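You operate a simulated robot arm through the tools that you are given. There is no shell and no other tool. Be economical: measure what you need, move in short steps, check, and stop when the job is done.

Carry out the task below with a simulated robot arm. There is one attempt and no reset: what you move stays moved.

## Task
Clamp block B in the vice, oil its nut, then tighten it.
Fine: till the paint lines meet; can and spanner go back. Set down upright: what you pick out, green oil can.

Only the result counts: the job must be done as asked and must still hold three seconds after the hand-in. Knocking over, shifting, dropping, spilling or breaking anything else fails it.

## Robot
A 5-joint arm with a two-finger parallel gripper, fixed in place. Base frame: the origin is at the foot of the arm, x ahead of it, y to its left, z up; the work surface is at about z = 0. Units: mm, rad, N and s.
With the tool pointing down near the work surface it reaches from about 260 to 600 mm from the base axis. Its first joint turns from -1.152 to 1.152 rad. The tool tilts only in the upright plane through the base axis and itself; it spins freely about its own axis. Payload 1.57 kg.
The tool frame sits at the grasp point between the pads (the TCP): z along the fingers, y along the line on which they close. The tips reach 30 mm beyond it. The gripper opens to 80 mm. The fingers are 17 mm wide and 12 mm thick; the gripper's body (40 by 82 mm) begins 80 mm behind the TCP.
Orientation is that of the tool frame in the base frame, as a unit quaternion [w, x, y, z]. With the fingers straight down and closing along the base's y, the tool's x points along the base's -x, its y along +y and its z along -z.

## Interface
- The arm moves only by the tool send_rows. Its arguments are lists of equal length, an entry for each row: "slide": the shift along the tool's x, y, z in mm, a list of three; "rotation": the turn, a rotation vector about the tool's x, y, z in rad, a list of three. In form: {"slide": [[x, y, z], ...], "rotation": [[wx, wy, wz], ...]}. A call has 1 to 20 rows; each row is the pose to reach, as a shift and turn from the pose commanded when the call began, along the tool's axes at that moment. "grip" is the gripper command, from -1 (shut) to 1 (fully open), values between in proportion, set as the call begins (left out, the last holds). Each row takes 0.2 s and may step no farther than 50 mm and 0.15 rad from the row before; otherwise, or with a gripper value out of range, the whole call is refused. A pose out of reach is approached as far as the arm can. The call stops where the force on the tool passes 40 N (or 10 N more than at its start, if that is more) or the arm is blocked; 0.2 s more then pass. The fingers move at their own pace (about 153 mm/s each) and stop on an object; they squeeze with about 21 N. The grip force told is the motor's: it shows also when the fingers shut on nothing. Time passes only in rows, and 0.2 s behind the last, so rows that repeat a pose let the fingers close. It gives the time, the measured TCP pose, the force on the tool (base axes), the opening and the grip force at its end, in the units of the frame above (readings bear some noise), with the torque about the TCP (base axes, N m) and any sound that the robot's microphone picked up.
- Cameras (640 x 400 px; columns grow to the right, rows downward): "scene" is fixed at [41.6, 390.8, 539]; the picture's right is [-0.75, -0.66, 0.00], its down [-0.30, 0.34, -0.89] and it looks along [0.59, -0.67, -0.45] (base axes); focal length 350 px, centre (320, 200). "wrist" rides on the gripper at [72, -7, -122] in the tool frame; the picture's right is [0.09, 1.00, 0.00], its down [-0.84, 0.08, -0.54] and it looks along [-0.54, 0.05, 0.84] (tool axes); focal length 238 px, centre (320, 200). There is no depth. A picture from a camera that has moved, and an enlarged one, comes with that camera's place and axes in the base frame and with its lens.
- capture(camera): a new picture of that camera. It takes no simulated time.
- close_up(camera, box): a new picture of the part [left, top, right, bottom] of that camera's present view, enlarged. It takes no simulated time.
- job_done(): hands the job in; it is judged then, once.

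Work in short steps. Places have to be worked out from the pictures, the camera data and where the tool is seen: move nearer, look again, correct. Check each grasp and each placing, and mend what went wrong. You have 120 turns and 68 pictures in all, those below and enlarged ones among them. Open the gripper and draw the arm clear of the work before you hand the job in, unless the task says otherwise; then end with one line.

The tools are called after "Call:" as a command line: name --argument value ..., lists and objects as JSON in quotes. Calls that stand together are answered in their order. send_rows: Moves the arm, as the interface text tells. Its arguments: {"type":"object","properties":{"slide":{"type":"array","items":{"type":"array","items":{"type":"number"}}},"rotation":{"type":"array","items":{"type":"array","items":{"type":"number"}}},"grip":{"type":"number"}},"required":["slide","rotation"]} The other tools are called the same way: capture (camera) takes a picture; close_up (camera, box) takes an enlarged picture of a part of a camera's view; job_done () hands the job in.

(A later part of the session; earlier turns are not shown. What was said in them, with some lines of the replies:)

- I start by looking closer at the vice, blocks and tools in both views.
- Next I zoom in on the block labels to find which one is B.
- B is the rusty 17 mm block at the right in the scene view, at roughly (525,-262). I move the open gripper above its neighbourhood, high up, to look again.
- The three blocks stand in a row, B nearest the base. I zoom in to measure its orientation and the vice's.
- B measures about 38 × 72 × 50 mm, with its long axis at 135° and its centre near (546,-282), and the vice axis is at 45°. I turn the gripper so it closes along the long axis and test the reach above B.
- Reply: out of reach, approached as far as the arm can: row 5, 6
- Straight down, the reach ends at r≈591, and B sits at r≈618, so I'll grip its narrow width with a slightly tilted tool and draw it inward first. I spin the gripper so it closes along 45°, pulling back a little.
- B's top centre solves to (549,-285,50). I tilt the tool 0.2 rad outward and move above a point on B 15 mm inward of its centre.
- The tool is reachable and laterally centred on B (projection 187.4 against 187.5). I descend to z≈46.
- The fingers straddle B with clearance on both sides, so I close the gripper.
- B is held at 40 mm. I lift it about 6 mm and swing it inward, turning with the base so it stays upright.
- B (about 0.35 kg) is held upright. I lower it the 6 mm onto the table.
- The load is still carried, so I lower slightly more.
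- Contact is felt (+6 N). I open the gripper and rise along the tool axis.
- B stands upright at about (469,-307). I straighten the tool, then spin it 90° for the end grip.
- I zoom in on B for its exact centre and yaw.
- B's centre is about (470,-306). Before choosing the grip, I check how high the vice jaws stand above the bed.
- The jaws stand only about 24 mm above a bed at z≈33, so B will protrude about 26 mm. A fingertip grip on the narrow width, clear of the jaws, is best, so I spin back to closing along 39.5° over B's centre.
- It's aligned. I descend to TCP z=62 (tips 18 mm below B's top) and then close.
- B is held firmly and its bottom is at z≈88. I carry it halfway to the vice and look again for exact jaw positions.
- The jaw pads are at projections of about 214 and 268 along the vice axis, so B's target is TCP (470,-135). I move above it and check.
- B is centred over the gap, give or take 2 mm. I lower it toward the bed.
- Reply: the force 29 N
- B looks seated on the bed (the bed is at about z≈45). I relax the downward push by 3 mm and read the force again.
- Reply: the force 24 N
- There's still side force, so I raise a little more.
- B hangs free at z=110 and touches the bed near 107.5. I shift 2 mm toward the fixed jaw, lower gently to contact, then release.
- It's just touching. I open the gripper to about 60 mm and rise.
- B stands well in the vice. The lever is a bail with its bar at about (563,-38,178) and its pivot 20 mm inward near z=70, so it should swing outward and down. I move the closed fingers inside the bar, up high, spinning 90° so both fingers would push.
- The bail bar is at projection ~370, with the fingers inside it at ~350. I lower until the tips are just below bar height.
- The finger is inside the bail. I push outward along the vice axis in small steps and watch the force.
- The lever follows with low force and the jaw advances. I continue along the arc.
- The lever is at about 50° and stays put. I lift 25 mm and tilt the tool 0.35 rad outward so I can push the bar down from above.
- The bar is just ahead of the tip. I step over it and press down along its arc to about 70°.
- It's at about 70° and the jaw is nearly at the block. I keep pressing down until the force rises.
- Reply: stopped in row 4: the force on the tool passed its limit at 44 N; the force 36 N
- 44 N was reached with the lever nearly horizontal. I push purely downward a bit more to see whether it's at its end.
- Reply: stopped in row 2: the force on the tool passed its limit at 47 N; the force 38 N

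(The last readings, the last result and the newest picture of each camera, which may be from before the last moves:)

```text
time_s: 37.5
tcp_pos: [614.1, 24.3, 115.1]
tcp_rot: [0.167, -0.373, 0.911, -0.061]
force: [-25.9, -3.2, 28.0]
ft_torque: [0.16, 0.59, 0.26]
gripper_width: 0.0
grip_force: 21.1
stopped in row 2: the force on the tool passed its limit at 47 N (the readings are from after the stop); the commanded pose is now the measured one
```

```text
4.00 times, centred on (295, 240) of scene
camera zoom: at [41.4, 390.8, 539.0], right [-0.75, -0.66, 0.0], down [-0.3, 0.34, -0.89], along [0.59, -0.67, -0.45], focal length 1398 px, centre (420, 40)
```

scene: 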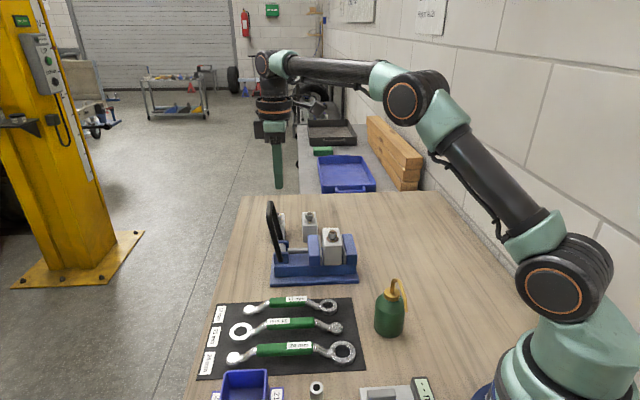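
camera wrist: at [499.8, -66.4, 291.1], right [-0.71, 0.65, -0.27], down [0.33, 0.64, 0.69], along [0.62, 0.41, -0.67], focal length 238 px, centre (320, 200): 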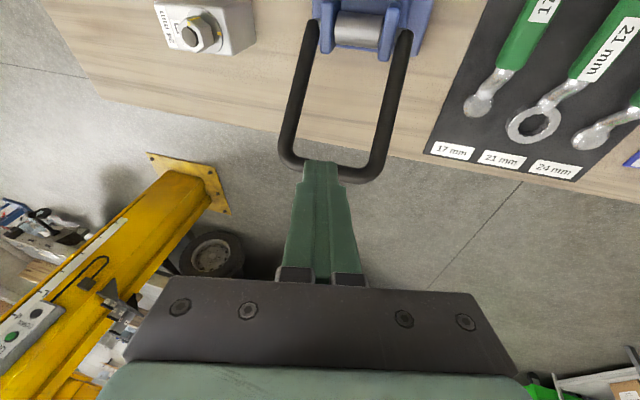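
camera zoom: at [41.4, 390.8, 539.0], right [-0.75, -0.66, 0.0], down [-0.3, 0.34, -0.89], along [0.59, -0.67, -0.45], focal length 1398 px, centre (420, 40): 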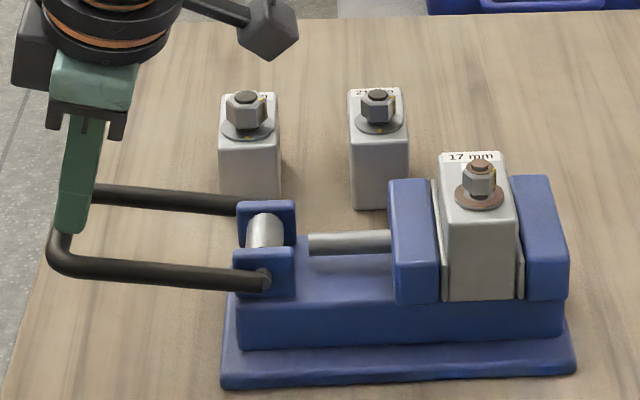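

B is pinched between both pads and the lever is at its stop. I lift away and verify.

Call:
send_rows --slide '[[0, 0, -20], [0, 0, -60], [0, 0, -100]]' --rotation '[[0, 0, 0], [0, 0, 0], [0, 0, 0]]'

Call:
capture --camera "scene"

Call:
capture --camera "wrist"

```text
time_s: 38.3
tcp_pos: [578.3, 22.5, 203.8]
tcp_rot: [0.168, -0.372, 0.911, -0.061]
force: [0.8, 0.8, 0.0]
ft_torque: [-0.01, -0.02, -0.02]
gripper_width: 0.2
grip_force: 20.9
```

```text
30 pictures are left
```

scene: 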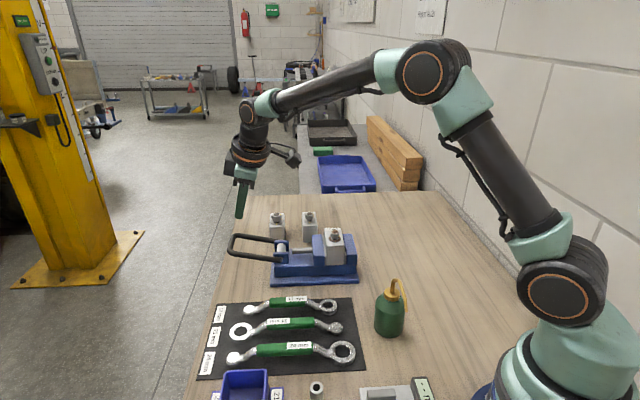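

```text
29 pictures are left
camera wrist: at [490.9, -34.0, 301.7], right [-0.72, 0.65, -0.26], down [0.32, 0.63, 0.71], along [0.62, 0.42, -0.66], focal length 238 px, centre (320, 200)
```

wrist: 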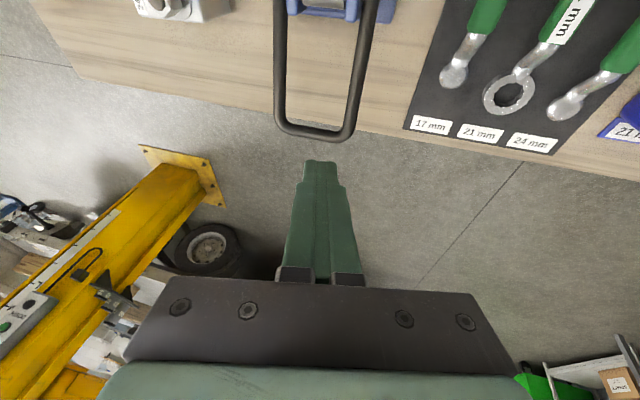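

The lever holds and B is clamped. Next is the oil can, near (270,-74) with its spout pointing at about 136°. I straighten the tool, rise and go look at it.

Call:
send_rows --slide '[[0, 0, -20], [0, 0, -40], [0, 0, -60], [0, 0, -80]]' --rotation '[[-0.084, 0.086, 0], [-0.168, 0.172, 0], [-0.252, 0.257, 0], [-0.252, 0.257, 0]]'

```text
time_s: 39.3
tcp_pos: [552.0, 22.4, 281.4]
tcp_rot: [0.0, -0.381, 0.925, 0.001]
force: [0.3, 0.4, 0.2]
ft_torque: [0.0, -0.02, 0.02]
gripper_width: 0.0
grip_force: 21.1
```

Call:
send_rows --slide '[[18, 7, -2], [36, 14, -4], [54, 21, -6], [72, 28, -8], [90, 35, -10], [108, 42, -12], [126, 49, -14], [144, 56, -16], [162, 63, -18], [180, 70, -19], [194, 77, -19]]' --rotation '[[0, 0, 0.14], [0, 0, 0.28], [0, 0, 0.42], [0, 0, 0.56], [0, 0, 0.7], [0, 0, 0.84], [0, 0, 0.98], [0, 0, 1.12], [0, 0, 1.26], [0, 0, 1.4], [0, 0, 1.536]]' --grip 1

Call:
capture --camera "wrist"

```text
time_s: 41.7
tcp_pos: [358.2, -61.4, 299.8]
tcp_rot: [-0.002, 0.371, 0.929, -0.001]
force: [0.1, -0.5, 0.2]
ft_torque: [-0.03, 0.01, -0.01]
gripper_width: 79.9
grip_force: 0.1
```

```text
28 pictures are left
camera wrist: at [302.3, -15.8, 421.5], right [0.62, 0.79, 0.0], down [0.66, -0.52, 0.54], along [0.42, -0.33, -0.84], focal length 238 px, centre (320, 200)
```

wrist: 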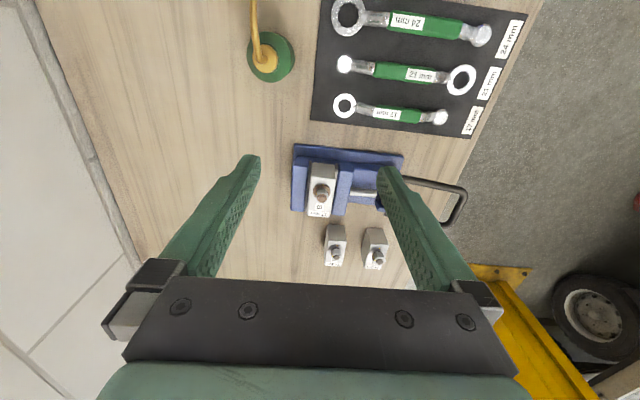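

I zoom in on the can here, and on the nut's paint marks.

Call:
close_up --camera "wrist" --box '[220, 0, 330, 90]'

Call:
close_up --camera "scene" --box '[360, 265, 430, 350]'

Call:
close_up --camera "wrist" --box '[285, 150, 365, 220]'

```text
4.44 times, centred on (275, 45) of wrist
camera zoom: at [302.3, -15.8, 421.5], right [0.62, 0.79, 0.0], down [0.66, -0.52, 0.54], along [0.42, -0.33, -0.84], focal length 1059 px, centre (520, 889)
```

zoom: 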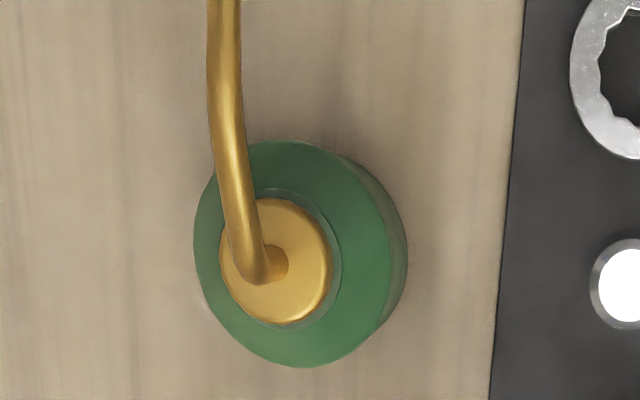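

```text
4.71 times, centred on (395, 308) of scene
camera zoom: at [41.6, 390.8, 539.0], right [-0.75, -0.66, 0.0], down [-0.3, 0.34, -0.89], along [0.59, -0.67, -0.45], focal length 1645 px, centre (-33, -306)
```

zoom: 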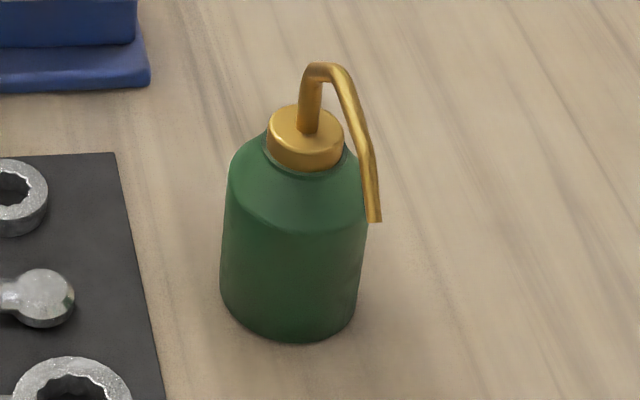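

```text
5.71 times, centred on (325, 185) of wrist
camera zoom: at [302.3, -15.8, 421.5], right [0.62, 0.79, 0.0], down [0.66, -0.52, 0.54], along [0.42, -0.33, -0.84], focal length 1362 px, centre (291, 286)
```

zoom: 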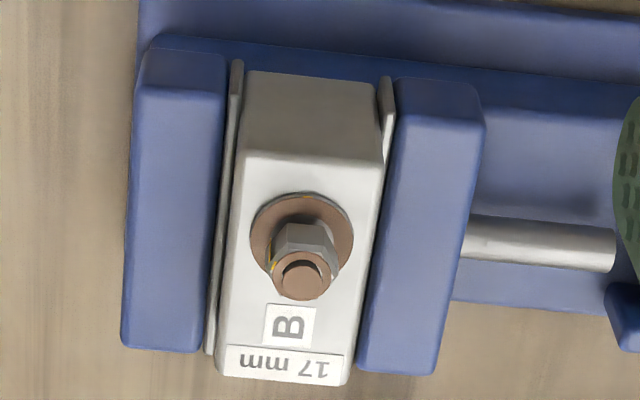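

The can's centre is at (269,-74), with a body diameter of about 58, the elbow at z≈134 and the tip at about (214,-21,120). My closing direction is perpendicular to the spout, so I go above the can.

Call:
send_rows --slide '[[14, -17.6, 25], [28, -35.3, 50], [42, -53, 75], [56, -70.6, 100], [56, -70.6, 130]]' --rotation '[[0, 0, 0], [0, 0, 0], [0, 0, 0], [0, 0, 0], [0, 0, 0]]'

Call:
capture --camera "wrist"

```text
time_s: 42.9
tcp_pos: [269.2, -72.6, 171.0]
tcp_rot: [-0.002, 0.368, 0.93, 0.0]
force: [1.0, -0.8, -0.8]
ft_torque: [-0.01, -0.04, -0.01]
gripper_width: 79.9
grip_force: 0.1
```

```text
24 pictures are left
camera wrist: at [211.9, -28.4, 292.2], right [0.62, 0.79, 0.0], down [0.66, -0.52, 0.54], along [0.42, -0.33, -0.84], focal length 238 px, centre (320, 200)
```

wrist: 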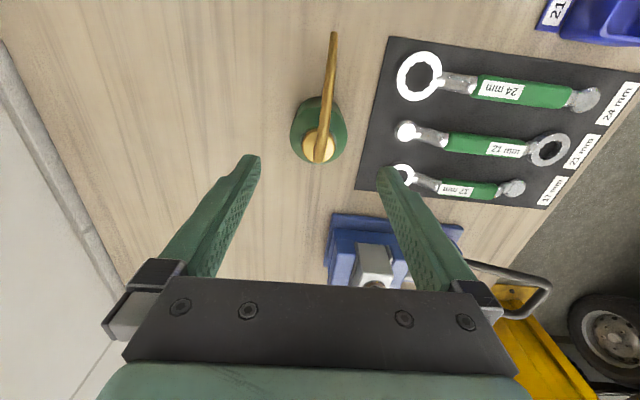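

It's well aligned (can at (268,-73.5), tip at (212,-19)). I descend to TCP z≈64 and close on the body.

Call:
send_rows --slide '[[0, -1, 35], [0, -1, 70], [0, -1, 95], [0, -1, 106]]' --rotation '[[0, 0, 0], [0, 0, 0], [0, 0, 0], [0, 0, 0]]'

Call:
send_rows --slide '[[0, 0, 0], [0, 0, 0], [0, 0, 0]]' --rotation '[[0, 0, 0], [0, 0, 0], [0, 0, 0]]' --grip -1

```text
time_s: 43.9
tcp_pos: [268.0, -72.4, 64.4]
tcp_rot: [-0.002, 0.369, 0.929, -0.001]
force: [0.0, -0.3, 0.2]
ft_torque: [0.01, -0.01, -0.01]
gripper_width: 79.7
grip_force: 0.0
```

```text
time_s: 44.7
tcp_pos: [267.6, -71.3, 64.1]
tcp_rot: [-0.003, 0.369, 0.929, -0.001]
force: [0.1, 0.2, -0.9]
ft_torque: [0.03, 0.0, -0.01]
gripper_width: 56.3
grip_force: 21.7
```

The can is held (56 mm), and the home TCP is (267.7,-71.8,64.1). I lift it straight up.

Call:
send_rows --slide '[[0, 0, -15], [0, 0, -50], [0, 0, -90], [0, 0, -126]]' --rotation '[[0, 0, 0], [0, 0, 0], [0, 0, 0], [0, 0, 0]]'

Call:
send_rows --slide '[[-15, 7, 0], [-30, 14, 0], [-45, 20, 0], [-60, 27, 0], [-75, 33, 0], [-91.6, 40.8, 0], [-91.6, 40.8, 0], [-91.6, 40.8, 0], [-91.6, 40.8, 0], [-91.6, 40.8, 0], [-91.6, 40.8, 0], [-91.6, 40.8, 0], [-91.6, 40.8, 0], [-91.6, 40.8, 0], [-91.6, 40.8, 0], [-91.6, 40.8, 0], [-91.6, 40.8, 0], [-91.6, 40.8, 0]]' --rotation '[[0, 0, 0.148], [0, 0, 0.296], [0, 0, 0.444], [0, 0, 0.592], [0, 0, 0.74], [0, 0, 0.888], [0, 0, 1.036], [0, 0, 1.184], [0, 0, 1.332], [0, 0, 1.48], [0, 0, 1.628], [0, 0, 1.776], [0, 0, 1.924], [0, 0, 2.072], [0, 0, 2.22], [0, 0, 2.368], [0, 0, 2.516], [0, 0, 2.663]]'

Call:
capture --camera "scene"

```text
time_s: 45.7
tcp_pos: [266.2, -71.2, 192.6]
tcp_rot: [-0.003, 0.37, 0.929, 0.0]
force: [0.0, -0.3, -3.3]
ft_torque: [0.04, 0.04, 0.01]
gripper_width: 56.7
grip_force: 21.0
```

```text
time_s: 49.5
tcp_pos: [346.6, -146.3, 189.4]
tcp_rot: [0.0, 0.991, -0.135, -0.003]
force: [-0.5, -0.2, -3.9]
ft_torque: [0.01, -0.07, 0.05]
gripper_width: 56.4
grip_force: 21.2
out of reach, approached as far as the arm can: row 18
```

```text
23 pictures are left
```

scene: 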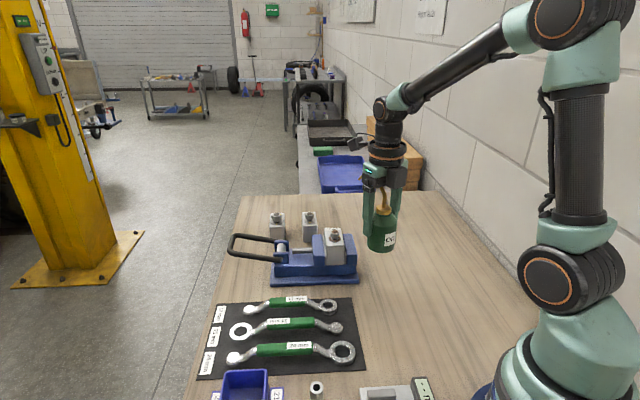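

The spin hit a joint limit about 8° short of pointing straight outward. That's fine: I turn back 7° and place the TCP so the tilted spout tip will land on the nut at (454.5,-131).

Call:
send_rows --slide '[[2, -12, 0], [3.5, -24, 0], [4.6, -34.8, 0]]' --rotation '[[0, 0, -0.04], [0, 0, -0.08], [0, 0, -0.122]]'

Call:
close_up --camera "scene" --box '[280, 130, 440, 280]'

```text
time_s: 50.3
tcp_pos: [361.5, -113.1, 188.5]
tcp_rot: [-0.001, 0.997, -0.078, -0.002]
force: [-0.5, 0.4, -3.6]
ft_torque: [0.0, 0.0, -0.03]
gripper_width: 56.6
grip_force: 21.2
```

```text
2.67 times, centred on (360, 205) of scene
camera zoom: at [41.6, 390.8, 539.0], right [-0.75, -0.66, 0.0], down [-0.3, 0.34, -0.89], along [0.59, -0.67, -0.45], focal length 932 px, centre (213, 187)
```

zoom: 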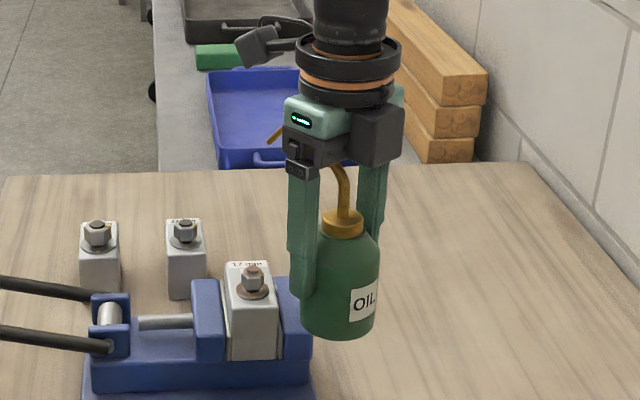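

The tip is where expected, about 60 mm above the TCP and 78 mm out. I tilt to 0.5 rad while lowering so the tip ends about 10 mm over the bolt.

Call:
send_rows --slide '[[-0.7, 0, 14], [-1.4, 0, 28], [-2.1, 0, 43], [-2.8, 0, 58]]' --rotation '[[0.018, -0.124, 0], [0.037, -0.247, 0], [0.055, -0.371, 0], [0.0735, -0.4945, 0]]'

Call:
close_up --camera "scene" --box '[280, 160, 420, 280]'

Call:
close_up --camera "wrist" --box '[200, 40, 440, 220]'

```text
time_s: 51.3
tcp_pos: [356.5, -113.5, 130.8]
tcp_rot: [-0.058, 0.965, -0.073, -0.244]
force: [0.1, 0.6, -2.8]
ft_torque: [-0.03, -0.1, 0.02]
gripper_width: 56.6
grip_force: 21.1
```

```text
3.33 times, centred on (350, 220) of scene
camera zoom: at [41.6, 390.8, 539.0], right [-0.75, -0.66, 0.0], down [-0.3, 0.34, -0.89], along [0.59, -0.67, -0.45], focal length 1165 px, centre (220, 133)
```

zoom: 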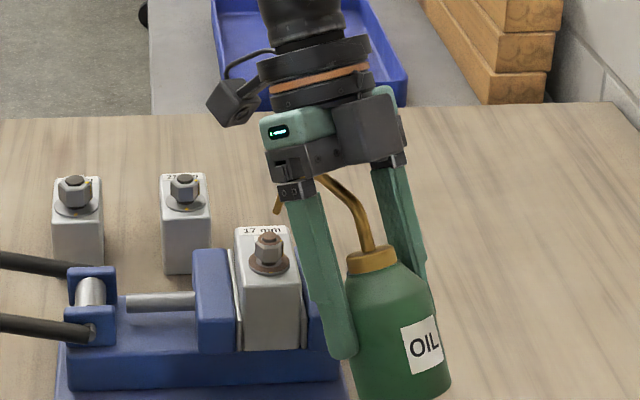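

```text
2.22 times, centred on (320, 130) of wrist
camera zoom: at [476.4, -132.6, 203.3], right [-0.09, -0.99, -0.12], down [-0.49, -0.06, 0.87], along [-0.87, 0.14, -0.48], focal length 530 px, centre (320, 356)
```

zoom: 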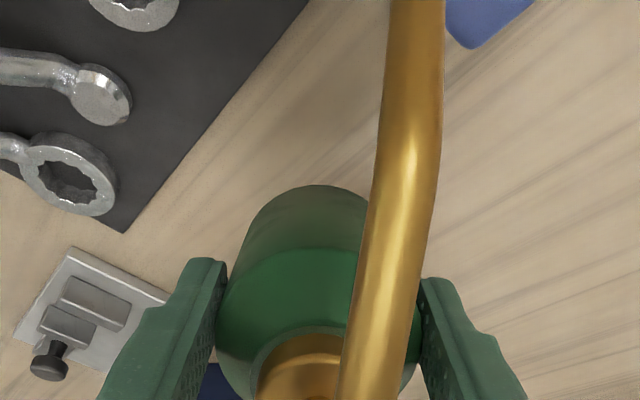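

The tip is about 25 mm above the bolt and within 2–3 mm horizontally, with no flow yet at 0.5 rad. I lower the tip to about 12 mm above the bolt and tilt to 0.75 about the tip.

Call:
send_rows --slide '[[8.9, 1.4, 12.1], [2.4, 0.4, 2.4], [-3.5, -0.6, -8.8], [-3.5, -0.6, -8.8]]' --rotation '[[0, 0, 0], [0.0176, -0.1187, 0], [0.0367, -0.2473, 0], [0.0367, -0.2473, 0]]'

Call:
close_up --camera "scene" --box '[290, 190, 390, 270]'

```text
time_s: 52.3
tcp_pos: [360.1, -113.3, 141.9]
tcp_rot: [-0.085, 0.927, -0.069, -0.359]
force: [-0.7, 0.0, -3.1]
ft_torque: [-0.04, -0.11, -0.01]
gripper_width: 56.3
grip_force: 20.9
```

```text
5.00 times, centred on (340, 230) of scene
camera zoom: at [41.6, 390.8, 539.0], right [-0.75, -0.66, 0.0], down [-0.3, 0.34, -0.89], along [0.59, -0.67, -0.45], focal length 1747 px, centre (220, 50)
```

zoom: 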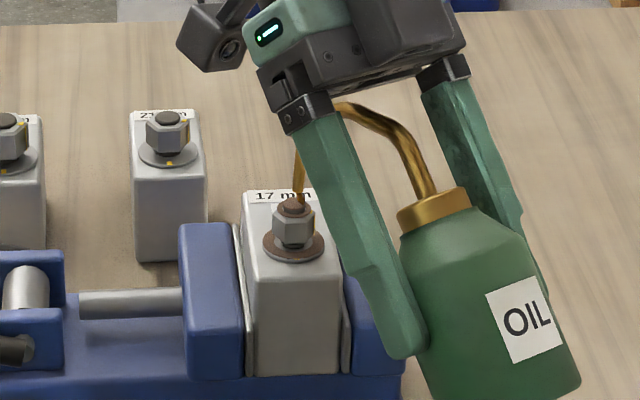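

The tip is right over the bolt (about z=129), with no sound or visible oil yet. I tilt on to 0.95 rad about the tip and hold for a moment.

Call:
send_rows --slide '[[-5.6, -0.9, -8], [-10.3, -1.6, -16.5], [-10.3, -1.6, -16.5], [-10.3, -1.6, -16.5], [-10.3, -1.6, -16.5]]' --rotation '[[0.0147, -0.0989, 0], [0.0294, -0.1978, 0], [0.0294, -0.1978, 0], [0.0294, -0.1978, 0], [0.0294, -0.1978, 0]]'

Call:
close_up --camera "scene" --box '[300, 200, 380, 264]'

```text
time_s: 53.5
tcp_pos: [363.4, -114.2, 160.2]
tcp_rot: [-0.106, 0.886, -0.066, -0.447]
force: [-0.3, 0.3, -4.4]
ft_torque: [-0.02, -0.11, 0.03]
gripper_width: 56.5
grip_force: 21.3
```

```text
6.25 times, centred on (340, 232) of scene
camera zoom: at [41.6, 390.8, 539.0], right [-0.75, -0.66, 0.0], down [-0.3, 0.34, -0.89], along [0.59, -0.67, -0.45], focal length 2184 px, centre (195, 0)
```

zoom: 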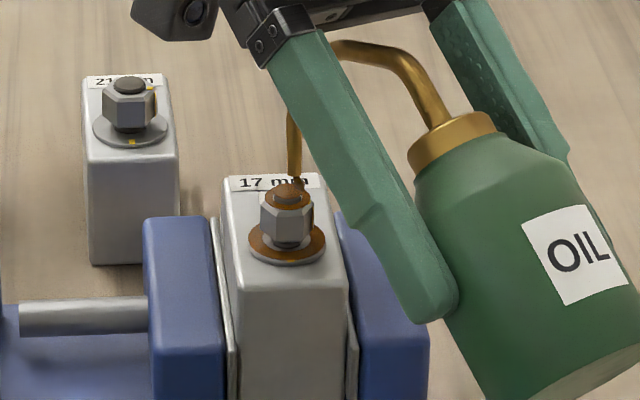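

Oil has flowed and the nut and washer look wet. I untilt at once about the tip, then raise.

Call:
send_rows --slide '[[9.8, 1.6, 10.8], [21, 3.4, 20.1], [14.5, 2.3, 14], [0, 0, 0], [-16, -2.6, -11.6], [-24, -3.9, -17.4], [-24, -3.9, -17.4]]' --rotation '[[-0.022, 0.148, 0], [-0.044, 0.296, 0], [-0.066, 0.444, 0], [-0.088, 0.592, 0], [-0.11, 0.74, 0], [-0.132, 0.888, 0], [-0.14, 0.94, 0]]'

Call:
close_up --camera "scene" --box '[290, 200, 390, 280]'

```text
time_s: 55.1
tcp_pos: [364.3, -117.6, 190.9]
tcp_rot: [0.0, 0.997, -0.078, -0.002]
force: [0.2, 0.5, -3.0]
ft_torque: [0.02, -0.02, 0.02]
gripper_width: 56.7
grip_force: 20.7
```

```text
5.00 times, centred on (340, 240) of scene
camera zoom: at [41.6, 390.8, 539.0], right [-0.75, -0.66, 0.0], down [-0.3, 0.34, -0.89], along [0.59, -0.67, -0.45], focal length 1747 px, centre (220, 0)
```

zoom: 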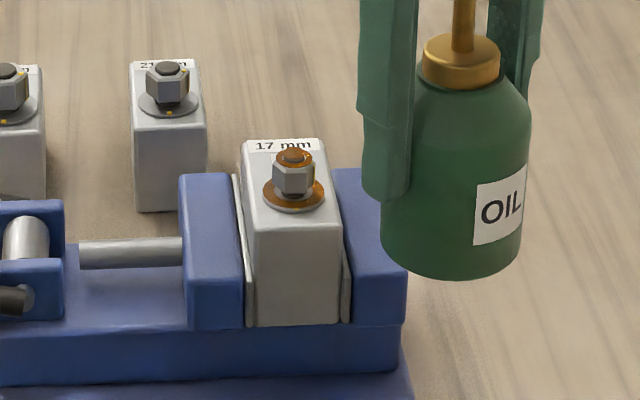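

The nut is oiled with no spill. I bring the can back above its home, reversing the spin.

Call:
send_rows --slide '[[0, 0, 0], [0, 0, 0], [-10, -3, 0], [-20, -6, 0], [-30, -9, 0], [-40, -12, 0], [-50, -15, 0], [-60, -18, 0], [-70, -21, 0], [-80, -24, 0], [-90, -27, 0], [-102.5, -30.3, 0], [-102.5, -30.3, 0], [-102.5, -30.3, 0], [-102.5, -30.3, 0], [-102.5, -30.3, 0], [-102.5, -30.3, 0], [-102.5, -30.3, 0]]' --rotation '[[0, 0, -0.1412], [0, 0, -0.2824], [0, 0, -0.4236], [0, 0, -0.5648], [0, 0, -0.706], [0, 0, -0.8472], [0, 0, -0.9884], [0, 0, -1.1296], [0, 0, -1.2708], [0, 0, -1.412], [0, 0, -1.5532], [0, 0, -1.6944], [0, 0, -1.8356], [0, 0, -1.9768], [0, 0, -2.118], [0, 0, -2.2592], [0, 0, -2.4004], [0, 0, -2.5417]]'

```text
time_s: 58.9
tcp_pos: [266.3, -69.5, 189.2]
tcp_rot: [-0.002, 0.367, 0.93, -0.001]
force: [0.7, -0.5, -2.8]
ft_torque: [0.02, 0.02, 0.04]
gripper_width: 56.8
grip_force: 20.9
```

I lower the can, with a small correction, until just above the table.

Call:
send_rows --slide '[[-2, -0.5, 35], [-2, -0.5, 70], [-2, -0.5, 100], [-2, -0.5, 121], [-2, -0.5, 123.5]]' --rotation '[[0, 0, 0], [0, 0, 0], [0, 0, 0], [0, 0, 0], [0, 0, 0]]'

Call:
send_rows --slide '[[0, 0, 0.7], [0, 0, 1.4]]' --rotation '[[0, 0, 0], [0, 0, 0]]'

```text
time_s: 60.1
tcp_pos: [268.3, -70.8, 65.7]
tcp_rot: [-0.002, 0.369, 0.929, 0.0]
force: [-0.4, 0.0, -3.2]
ft_torque: [-0.02, -0.02, 0.02]
gripper_width: 56.6
grip_force: 20.8
```

```text
time_s: 60.7
tcp_pos: [266.5, -70.8, 65.0]
tcp_rot: [-0.003, 0.369, 0.929, -0.001]
force: [0.4, -0.1, -3.3]
ft_torque: [0.01, -0.01, 0.03]
gripper_width: 56.7
grip_force: 21.3
```

Call:
send_rows --slide '[[0, 0, 0.7], [0, 0, 1.3]]' --rotation '[[0, 0, 0], [0, 0, 0]]'

```text
time_s: 61.3
tcp_pos: [268.0, -70.9, 63.1]
tcp_rot: [-0.002, 0.369, 0.929, 0.0]
force: [-4.6, 0.8, 17.6]
ft_torque: [0.04, -0.02, 0.09]
gripper_width: 56.8
grip_force: 21.7
```

The can is on the table. I ease 0.7 mm up, open fully and rise straight up.

Call:
send_rows --slide '[[0, 0, -0.7]]' --rotation '[[0, 0, 0]]'

Call:
send_rows --slide '[[0, 0, 0], [0, 0, 0]]' --rotation '[[0, 0, 0], [0, 0, 0]]' --grip 1

Call:
send_rows --slide '[[0, 0, -30], [0, 0, -70], [0, 0, -110], [0, 0, -150]]' --rotation '[[0, 0, 0], [0, 0, 0], [0, 0, 0], [0, 0, 0]]'

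Call:
capture --camera "wrist"

```text
time_s: 61.7
tcp_pos: [267.4, -69.6, 64.3]
tcp_rot: [-0.002, 0.369, 0.929, 0.001]
force: [0.1, 0.2, -3.5]
ft_torque: [0.02, 0.04, 0.01]
gripper_width: 56.5
grip_force: 21.1
```

```text
time_s: 62.3
tcp_pos: [268.6, -69.2, 63.9]
tcp_rot: [-0.002, 0.368, 0.93, 0.0]
force: [-0.7, 0.4, -0.1]
ft_torque: [-0.03, 0.01, -0.05]
gripper_width: 80.0
grip_force: 0.1
```

```text
time_s: 63.3
tcp_pos: [271.5, -69.8, 214.1]
tcp_rot: [-0.001, 0.369, 0.929, 0.0]
force: [0.1, -0.1, -0.1]
ft_torque: [0.02, 0.0, 0.02]
gripper_width: 80.0
grip_force: 0.0
```

```text
16 pictures are left
camera wrist: at [214.4, -25.0, 336.4], right [0.62, 0.79, 0.0], down [0.66, -0.52, 0.54], along [0.42, -0.33, -0.84], focal length 238 px, centre (320, 200)
```

wrist: 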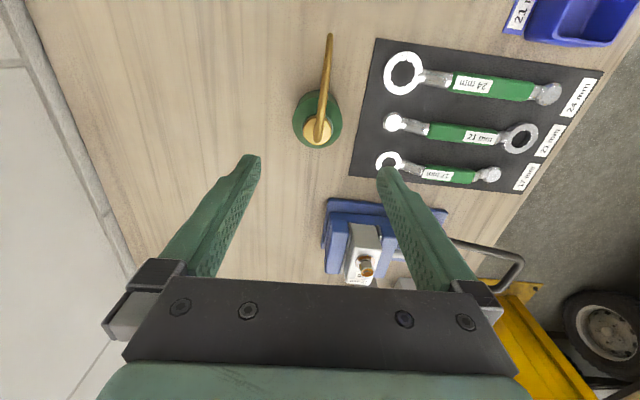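

The can is home and upright. I zoom in on the oiled nut's marks from here.

Call:
close_up --camera "wrist" --box '[345, 245, 389, 285]'

Call:
close_up --camera "wrist" --box '[360, 140, 520, 200]'

```text
10.00 times, centred on (367, 265) of wrist
camera zoom: at [214.4, -25.0, 336.4], right [0.62, 0.79, 0.0], down [0.66, -0.52, 0.54], along [0.42, -0.33, -0.84], focal length 2384 px, centre (-150, -450)
```

zoom: 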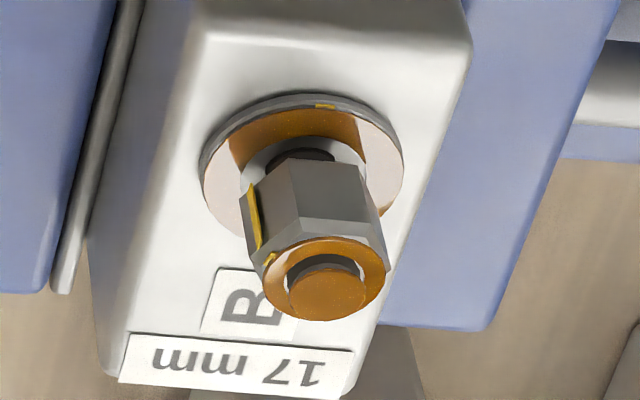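

```text
4.00 times, centred on (440, 170) of wrist
camera zoom: at [214.4, -25.0, 336.4], right [0.62, 0.79, 0.0], down [0.66, -0.52, 0.54], along [0.42, -0.33, -0.84], focal length 953 px, centre (-160, 320)
```

zoom: 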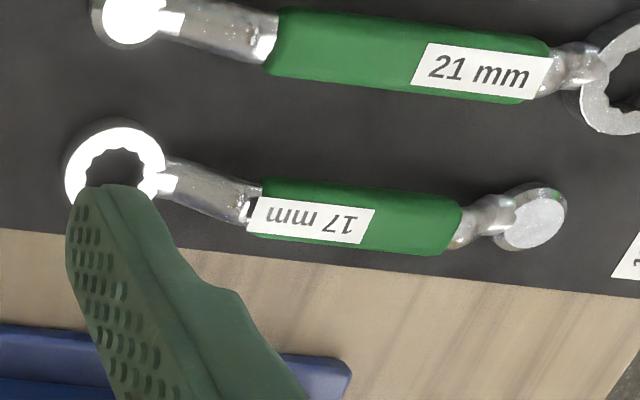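

The nut's stripe is at az≈215° and the washer's mark at ≈134°, so it needs about 80° clockwise. I move above the 17 mm spanner's handle (ring near (390,-34), axis ≈45°), gripping about 78 mm from the ring.

Call:
send_rows --slide '[[-6, 17, 0], [-12, 34, 0], [-18, 51, 0], [-24, 68, 0], [-30, 85, 0], [-36, 102, 0], [-42, 119, 0], [-48, 136, 10], [-54, 153, 25], [-60, 170, 40], [-63.5, 185.5, 54]]' --rotation '[[0, 0, -0.14], [0, 0, -0.28], [0, 0, -0.42], [0, 0, -0.56], [0, 0, -0.7], [0, 0, -0.84], [0, 0, -0.98], [0, 0, -1.12], [0, 0, -1.26], [0, 0, -1.4], [0, 0, -1.543]]' --grip 0.3

Call:
capture --camera "wrist"

```text
time_s: 65.7
tcp_pos: [442.8, 22.8, 161.3]
tcp_rot: [0.0, -0.385, 0.923, 0.0]
force: [-0.9, 0.5, 0.4]
ft_torque: [-0.01, 0.02, 0.0]
gripper_width: 52.2
grip_force: 0.0
```

```text
13 pictures are left
camera wrist: at [395.7, -33.4, 282.5], right [-0.77, 0.64, 0.0], down [0.53, 0.65, 0.54], along [0.34, 0.42, -0.84], focal length 238 px, centre (320, 200)
```

wrist: 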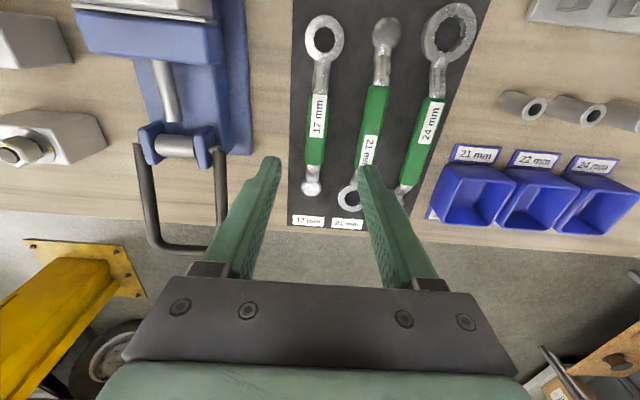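

The spanner axis is 45.8°, within 2 mm of my alignment. I shift sideways 1.8 mm, descend to z≈38 and close.

Call:
send_rows --slide '[[0, -1.8, 40], [0, -1.8, 80], [0, -1.8, 110], [0, -1.8, 123]]' --rotation '[[0, 0, 0], [0, 0, 0.009], [0, 0, 0.009], [0, 0, 0.009]]'

Call:
send_rows --slide '[[0, 0, 0], [0, 0, 0], [0, 0, 0]]' --rotation '[[0, 0, 0], [0, 0, 0], [0, 0, 0]]' --grip -1

```text
time_s: 66.7
tcp_pos: [442.8, 21.4, 37.5]
tcp_rot: [0.0, -0.379, 0.925, 0.0]
force: [0.9, 0.4, 1.0]
ft_torque: [-0.01, 0.01, 0.0]
gripper_width: 52.0
grip_force: 0.1
```

```text
time_s: 67.5
tcp_pos: [440.5, 20.7, 36.8]
tcp_rot: [0.0, -0.38, 0.925, 0.0]
force: [-0.3, -0.4, 0.7]
ft_torque: [0.15, -0.12, 0.03]
gripper_width: 21.9
grip_force: 20.7
```

The handle is gripped at 22 mm. I record the home TCP as (441.5,21,37), lift, and look at the ring.

Call:
send_rows --slide '[[0, 0, -15], [0, 0, -55], [0, 0, -95], [0, 0, -135]]' --rotation '[[0, 0, 0], [0, 0, 0], [0, 0, 0], [0, 0, 0]]'

Call:
close_up --camera "wrist" --box '[240, 0, 400, 200]'

```text
time_s: 68.5
tcp_pos: [443.1, 20.3, 176.0]
tcp_rot: [-0.001, -0.38, 0.925, 0.0]
force: [0.0, -0.4, -1.7]
ft_torque: [-0.02, -0.01, -0.01]
gripper_width: 21.3
grip_force: 21.0
```

```text
2.00 times, centred on (320, 100) of wrist
camera zoom: at [396.6, -34.5, 297.7], right [-0.76, 0.64, 0.0], down [0.54, 0.64, 0.54], along [0.35, 0.41, -0.84], focal length 477 px, centre (320, 400)
```

zoom: 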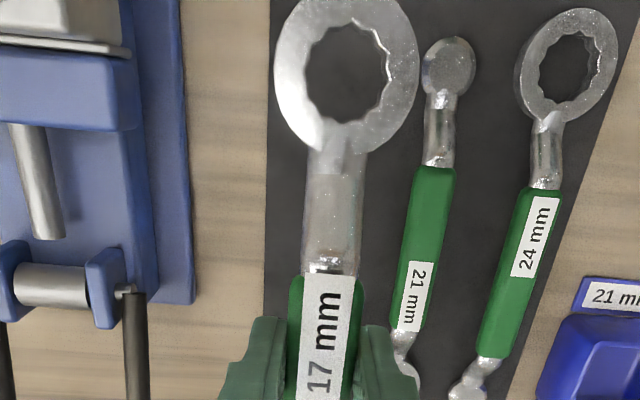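

I zoom in on the ring to see its 12-point orientation.

Call:
close_up --camera "wrist" --box '[302, 0, 354, 40]'

```text
10.00 times, centred on (328, 20) of wrist
camera zoom: at [396.6, -34.5, 297.7], right [-0.76, 0.64, 0.0], down [0.54, 0.64, 0.54], along [0.35, 0.41, -0.84], focal length 2384 px, centre (240, 2000)
```

zoom: 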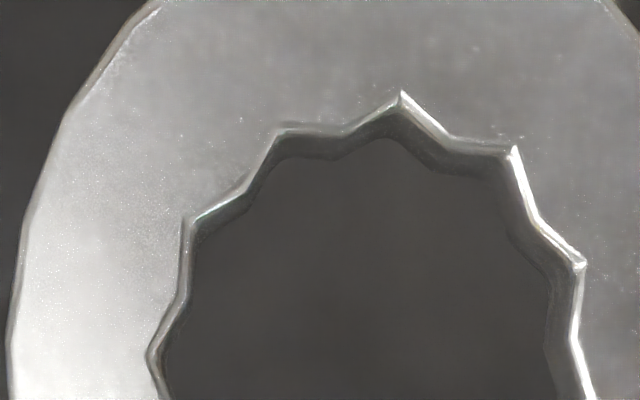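

Ring points lie about 3° from the tool's x axis, modulo 30, and the nut's corners are at about 4.4° mod 30, so I want tool x at az≈211°. I carry the spanner over the nut, hovering well above the bolt, then look through the ring.

Call:
send_rows --slide '[[5, -33, 0], [11, -66, 1], [17, -100, 2], [22.5, -132.8, 4]]' --rotation '[[0, 0, 0.06], [0, 0, 0.12], [0, 0, 0.18], [0, 0, 0.232]]'

Call:
close_up --camera "wrist" --box '[286, 0, 366, 60]'

```text
time_s: 69.5
tcp_pos: [521.7, -90.1, 172.7]
tcp_rot: [-0.002, -0.269, 0.963, 0.0]
force: [-0.2, 0.3, -3.1]
ft_torque: [-0.02, -0.02, -0.01]
gripper_width: 21.8
grip_force: 21.7
```

```text
6.67 times, centred on (326, 30) of wrist
camera zoom: at [464.0, -133.5, 294.0], right [-0.6, 0.8, 0.0], down [0.68, 0.5, 0.54], along [0.43, 0.32, -0.84], focal length 1589 px, centre (280, 1333)
```

zoom: 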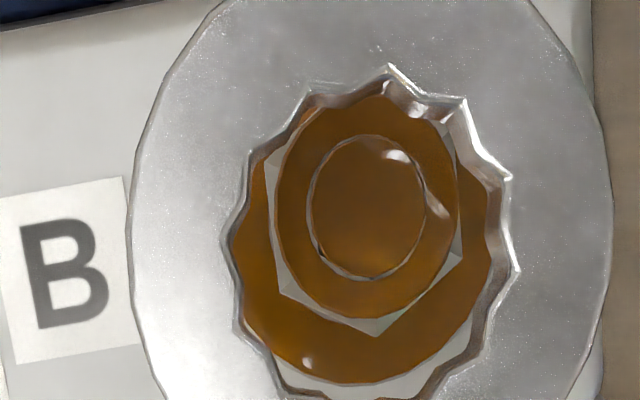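

Looking through the ring, the nut centre is about 2.8 mm further in tool x and 1.1 mm in y, and its corners are 14.5° off the ring's points. I rotate about the nut by +14.5° and correct the centring.

Call:
send_rows --slide '[[2.8, 10.3, 0], [5.5, 20.5, 0], [5.5, 20.5, 0]]' --rotation '[[0, 0, -0.127], [0, 0, -0.253], [0, 0, -0.253]]'

Call:
close_up --camera "wrist" --box '[286, 0, 366, 60]'

```text
time_s: 70.3
tcp_pos: [503.6, -76.0, 169.1]
tcp_rot: [-0.001, -0.39, 0.921, 0.001]
force: [0.4, 0.1, -2.6]
ft_torque: [0.01, -0.02, 0.01]
gripper_width: 21.7
grip_force: 20.7
```

```text
6.67 times, centred on (326, 30) of wrist
camera zoom: at [459.3, -132.5, 291.1], right [-0.78, 0.63, 0.0], down [0.53, 0.65, 0.54], along [0.34, 0.42, -0.84], focal length 1589 px, centre (280, 1333)
```

zoom: 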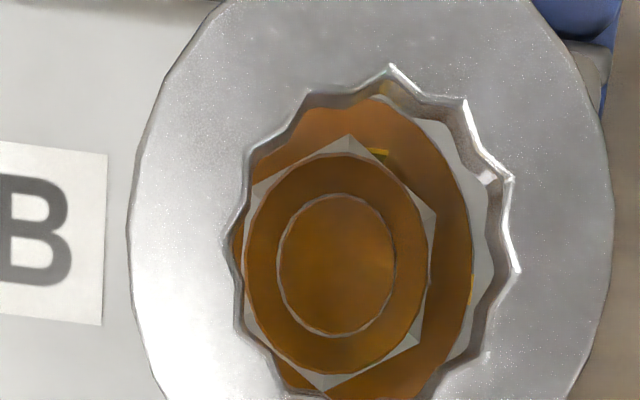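

Now the ring's points match the nut's corners, with the nut about 1.45 mm off in −x and −y of the tool. The marks show the nut line at az≈209° and the washer line at ≈134°, so about 75° clockwise. I correct the centring and descend gently onto the nut.

Call:
send_rows --slide '[[-1.45, -1.45, 0], [-1.45, -1.45, 10], [-1.45, -1.45, 18], [-1.45, -1.45, 23], [-1.45, -1.45, 27]]' --rotation '[[0, 0, 0], [0, 0, 0], [0, 0, 0], [0, 0, 0], [0, 0, 0]]'

Call:
close_up --camera "wrist" --box '[286, 0, 366, 60]'

```text
time_s: 71.5
tcp_pos: [505.7, -76.2, 143.0]
tcp_rot: [-0.002, -0.389, 0.921, 0.001]
force: [0.1, 0.2, -1.4]
ft_torque: [-0.02, -0.03, 0.0]
gripper_width: 21.5
grip_force: 20.9
```

```text
6.67 times, centred on (326, 30) of wrist
camera zoom: at [460.1, -132.4, 263.8], right [-0.78, 0.63, 0.0], down [0.53, 0.65, 0.54], along [0.34, 0.42, -0.84], focal length 1589 px, centre (280, 1333)
```

zoom: 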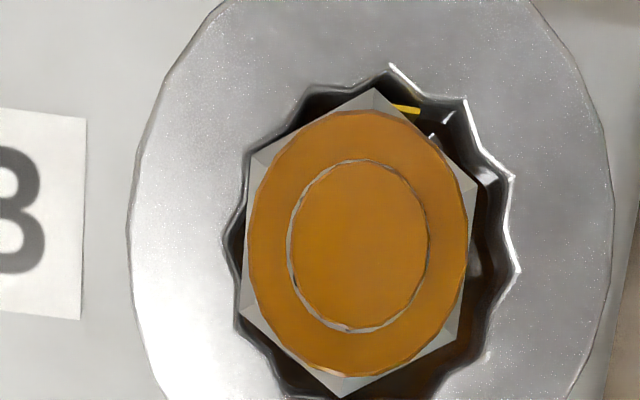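

The nut is now inside the ring's outline, just 0.6 mm off. I correct that and go on down.

Call:
send_rows --slide '[[-0.6, -0.65, 0], [-0.6, -0.65, 2], [-0.6, -0.65, 4], [-0.6, -0.65, 6], [-0.6, -0.65, 8]]' --rotation '[[0, 0, 0], [0, 0, 0], [0, 0, 0], [0, 0, 0], [0, 0, 0]]'

```text
time_s: 72.7
tcp_pos: [507.3, -76.0, 134.1]
tcp_rot: [-0.002, -0.388, 0.922, 0.0]
force: [-6.5, -7.3, 6.4]
ft_torque: [-0.59, 0.46, 0.05]
gripper_width: 21.8
grip_force: 20.7
```

The ring is down over the nut, touching lightly at the bottom. I ease up 1.5 mm and 0.5 mm forward, then start the clockwise swing about the nut by 0.65 rad.

Call:
send_rows --slide '[[0.5, 0, -1.5], [1.1, -10.1, -1.5], [3.0, -20.1, -1.5], [6.1, -29.7, -1.5], [10.5, -38.8, -1.5], [16, -47.3, -1.5]]' --rotation '[[0, 0, 0], [0, 0, 0.13], [0, 0, 0.26], [0, 0, 0.39], [0, 0, 0.52], [0, 0, 0.65]]'

```text
time_s: 74.1
tcp_pos: [530.6, -120.9, 134.9]
tcp_rot: [-0.002, -0.073, 0.997, 0.0]
force: [-4.2, -0.4, -0.7]
ft_torque: [0.0, 0.14, -0.09]
gripper_width: 21.7
grip_force: 20.8
```

It turned 37° with low force, so the nut is loose here. I continue another 0.52 rad.

Call:
send_rows --slide '[[0.9, -10.1, 0], [2.8, -20.1, 0], [5.9, -29.7, 0], [10.3, -38.8, 0]]' --rotation '[[0, 0, 0.13], [0, 0, 0.26], [0, 0, 0.39], [0, 0, 0.52]]'

Call:
close_up --camera "wrist" --box '[286, 0, 366, 60]'

```text
time_s: 75.1
tcp_pos: [525.4, -160.3, 134.3]
tcp_rot: [-0.002, 0.184, 0.983, 0.001]
force: [0.0, 6.9, 0.5]
ft_torque: [0.26, 0.16, 0.05]
gripper_width: 21.9
grip_force: 21.2
```

```text
6.67 times, centred on (326, 30) of wrist
camera zoom: at [456.2, -139.8, 256.7], right [0.28, 0.96, 0.0], down [0.81, -0.23, 0.54], along [0.52, -0.15, -0.84], focal length 1589 px, centre (280, 1333)
```

zoom: 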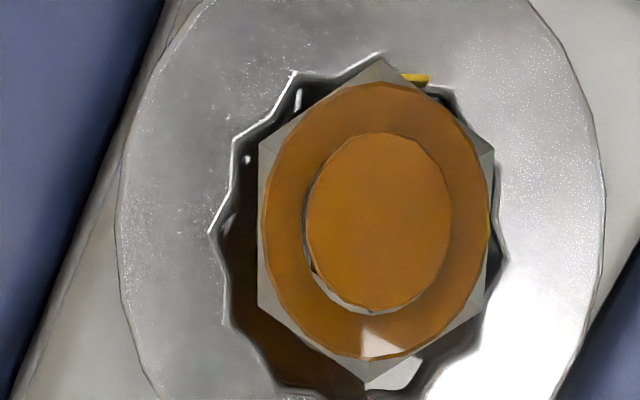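

The nut followed (with about 4° of play): its line is now at az≈146° and the target is 134°. I turn another 0.21 rad.

Call:
send_rows --slide '[[0.4, -8.5, 0], [1.6, -16.3, 0], [1.6, -16.3, 0]]' --rotation '[[0, 0, 0.11], [0, 0, 0.21], [0, 0, 0.21]]'

Call:
close_up --camera "wrist" --box '[286, 0, 366, 60]'

```text
time_s: 75.9
tcp_pos: [517.2, -172.2, 134.5]
tcp_rot: [-0.002, 0.287, 0.958, -0.001]
force: [4.5, 7.1, 2.8]
ft_torque: [0.27, 0.13, 0.25]
gripper_width: 21.5
grip_force: 21.0
```

```text
6.67 times, centred on (326, 30) of wrist
camera zoom: at [453.8, -139.7, 256.6], right [0.47, 0.88, 0.0], down [0.74, -0.4, 0.54], along [0.48, -0.25, -0.84], focal length 1589 px, centre (280, 1333)
```

zoom: 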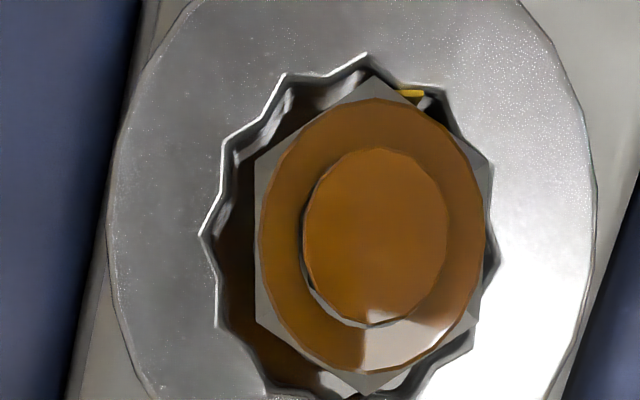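

By both measures the nut line is at about 134–135°, at the target. I back off the play slightly, lift the ring off and verify both marks.

Call:
send_rows --slide '[[0.1, 3.9, 0], [0.1, 3.9, -10], [0.1, 3.9, -20], [0.1, 3.9, -34], [0.1, 3.9, -60]]' --rotation '[[0, 0, -0.05], [0, 0, -0.05], [0, 0, -0.05], [0, 0, -0.05], [0, 0, -0.05]]'

Call:
close_up --camera "wrist" --box '[286, 0, 366, 60]'

```text
time_s: 77.1
tcp_pos: [521.1, -171.9, 194.5]
tcp_rot: [-0.003, 0.262, 0.965, -0.001]
force: [0.7, -0.2, -1.2]
ft_torque: [0.01, 0.01, -0.01]
gripper_width: 21.2
grip_force: 21.2
```

```text
6.67 times, centred on (326, 30) of wrist
camera zoom: at [456.0, -141.4, 316.1], right [0.42, 0.91, 0.0], down [0.76, -0.36, 0.54], along [0.49, -0.23, -0.84], focal length 1589 px, centre (280, 1333)
```

zoom: 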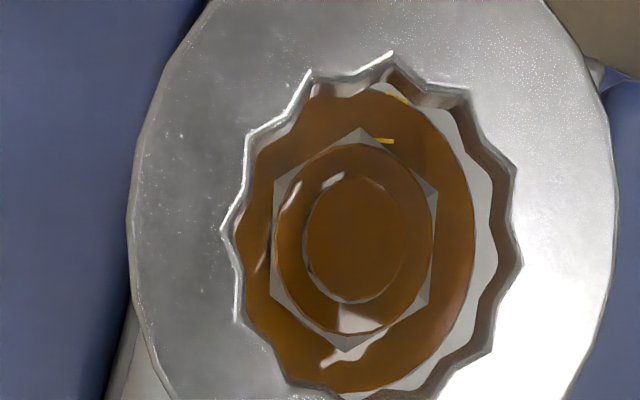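

The two yellow marks look radially in line. I zoom in once more to confirm.

Call:
close_up --camera "wrist" --box '[314, 8, 350, 38]'

```text
13.33 times, centred on (332, 23) of wrist
camera zoom: at [456.0, -141.4, 316.1], right [0.42, 0.91, 0.0], down [0.76, -0.36, 0.54], along [0.49, -0.23, -0.84], focal length 3178 px, centre (160, 2560)
```

zoom: 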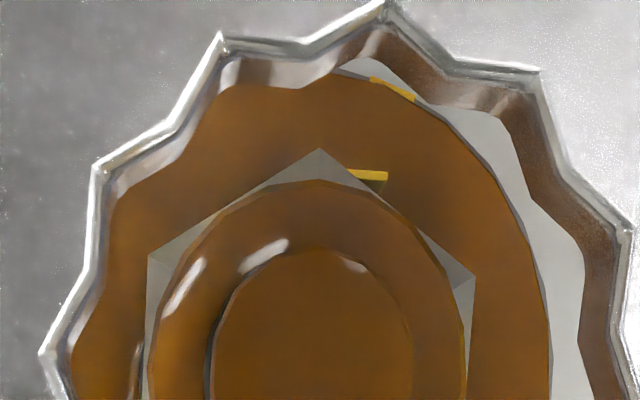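

Washer mark az≈134.3° and nut line az≈135–136.5°: the lines meet to within a couple of degrees. I take the spanner back above its place on the mat.

Call:
send_rows --slide '[[16, 12, 0], [33, 25, 0], [50, 38, 0], [67, 50, 0], [84, 63, 0], [101, 76, 0], [118, 89, 0], [135, 102, 0], [152, 115, 15], [166.5, 125.7, 30]]' --rotation '[[0, 0, -0.1311], [0, 0, -0.2622], [0, 0, -0.3933], [0, 0, -0.5244], [0, 0, -0.6555], [0, 0, -0.7866], [0, 0, -0.9177], [0, 0, -1.0488], [0, 0, -1.1799], [0, 0, -1.311]]'

```text
time_s: 79.3
tcp_pos: [440.3, 22.0, 167.0]
tcp_rot: [0.0, -0.382, 0.924, 0.0]
force: [0.4, 0.1, -1.3]
ft_torque: [-0.03, 0.0, -0.04]
gripper_width: 21.4
grip_force: 20.7
```

Nearly exactly over its home. I descend to just above the mat.

Call:
send_rows --slide '[[0, -1, 40], [0, -1, 80], [0, -1, 110], [0, -1, 127], [0, -1, 129]]' --rotation '[[0, 0, 0], [0, 0, 0], [0, 0, 0], [0, 0, 0], [0, 0, 0]]'

Call:
send_rows --slide '[[0, 0, 0.6], [0, 0, 1.2]]' --rotation '[[0, 0, 0], [0, 0, 0]]'

```text
time_s: 80.5
tcp_pos: [442.1, 22.5, 37.2]
tcp_rot: [0.001, -0.382, 0.924, -0.001]
force: [-0.9, 1.7, 5.1]
ft_torque: [0.54, -0.41, 0.16]
gripper_width: 21.6
grip_force: 21.4
```

```text
time_s: 81.1
tcp_pos: [442.0, 22.9, 37.3]
tcp_rot: [0.002, -0.38, 0.925, -0.001]
force: [-3.0, 4.9, 26.2]
ft_torque: [-0.05, 0.24, 0.1]
gripper_width: 21.7
grip_force: 21.0
```

The spanner is on the mat. I ease up, open to about 52 mm, rise and check.

Call:
send_rows --slide '[[0, 0, -1.2]]' --rotation '[[0, 0, 0]]'

Call:
send_rows --slide '[[0, 0, 0], [0, 0, 0]]' --rotation '[[0, 0, 0], [0, 0, 0]]' --grip 0.3

Call:
send_rows --slide '[[0, 0, -40], [0, 0, -80], [0, 0, -125], [0, 0, -170]]' --rotation '[[0, 0, 0], [0, 0, 0], [0, 0, 0], [0, 0, 0]]'

Call:
capture --camera "wrist"

```text
time_s: 81.5
tcp_pos: [441.4, 22.8, 37.4]
tcp_rot: [0.001, -0.38, 0.925, 0.0]
force: [2.6, 1.7, 9.7]
ft_torque: [0.31, -0.4, 0.0]
gripper_width: 21.7
grip_force: 21.5
```

```text
time_s: 82.1
tcp_pos: [439.4, 21.2, 36.9]
tcp_rot: [-0.001, -0.381, 0.925, 0.0]
force: [-0.4, 0.4, -0.3]
ft_torque: [-0.02, -0.03, -0.02]
gripper_width: 52.1
grip_force: 0.1
```

```text
time_s: 83.1
tcp_pos: [440.5, 18.6, 211.8]
tcp_rot: [-0.001, -0.38, 0.925, 0.0]
force: [0.0, -0.5, 0.1]
ft_torque: [0.0, -0.02, -0.02]
gripper_width: 52.0
grip_force: 0.0
```

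```text
3 pictures are left
camera wrist: at [393.8, -36.3, 332.5], right [-0.77, 0.64, 0.0], down [0.54, 0.64, 0.54], along [0.35, 0.42, -0.84], focal length 238 px, centre (320, 200)
```

wrist: 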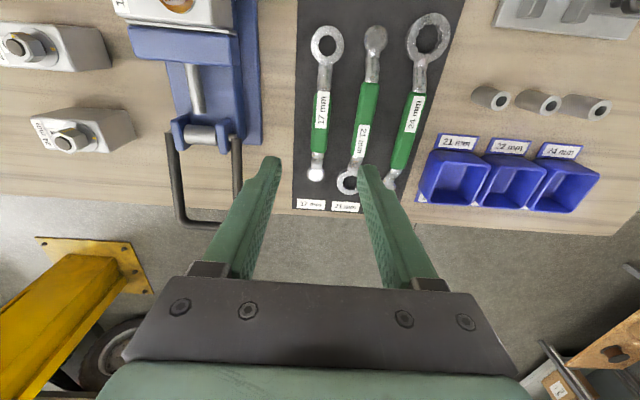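

The spanner lies back in its slot. I open up, draw the arm clear and high, and take a last look at the marks.

Call:
send_rows --slide '[[10, 2, -38], [35, 5, -75], [60, 9, -112], [85, 13, -145], [110, 17, -170], [134.5, 20.4, -188]]' --rotation '[[0, 0, 0], [0, 0, 0], [0, 0, 0], [0, 0, 0], [0, 0, 0], [0, 0, 0]]' --grip 1

Call:
close_up --camera "wrist" --box '[222, 101, 254, 127]'

```text
time_s: 84.5
tcp_pos: [329.6, -65.3, 394.5]
tcp_rot: [-0.002, -0.38, 0.925, 0.002]
force: [-0.3, 0.5, 0.0]
ft_torque: [0.0, 0.02, 0.0]
gripper_width: 79.9
grip_force: 0.0
```

```text
15.38 times, centred on (238, 114) of wrist
camera zoom: at [282.9, -120.7, 517.3], right [-0.77, 0.64, 0.0], down [0.54, 0.64, 0.54], along [0.34, 0.42, -0.84], focal length 3667 px, centre (1582, 1523)
```

zoom: 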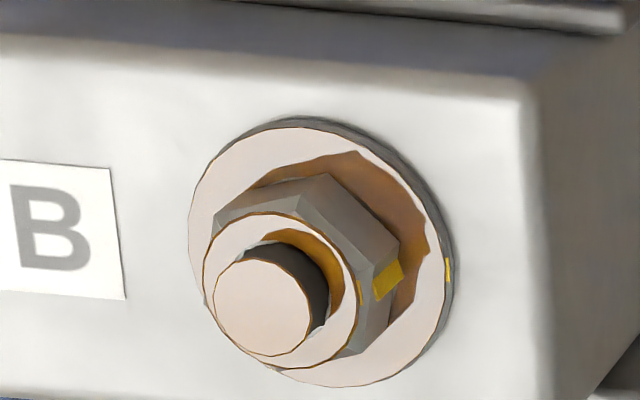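

The nut stripe and washer mark line up radially. One last overall check before handing in.

Call:
capture --camera "scene"

```text
1 pictures are left
```

scene: 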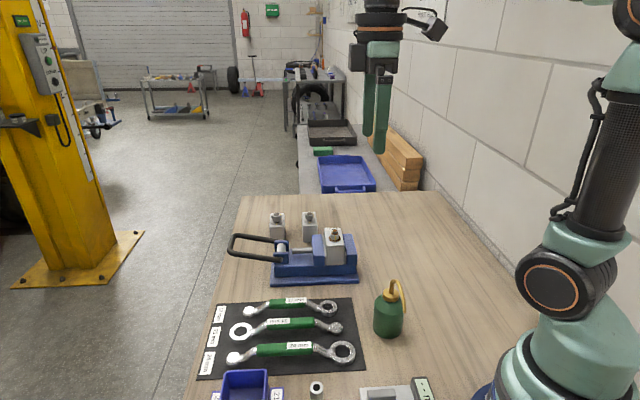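

B is clamped, oiled and tightened, the can and spanner are back, and the arm is clear with the gripper open, so I hand in.

Call:
job_done

```text
The job is handed in.
```

Block B is clamped in the vice, its nut is oiled and tightened until the paint lines meet (within about 2°), and the oil can and 17 mm spanner are back in their places.
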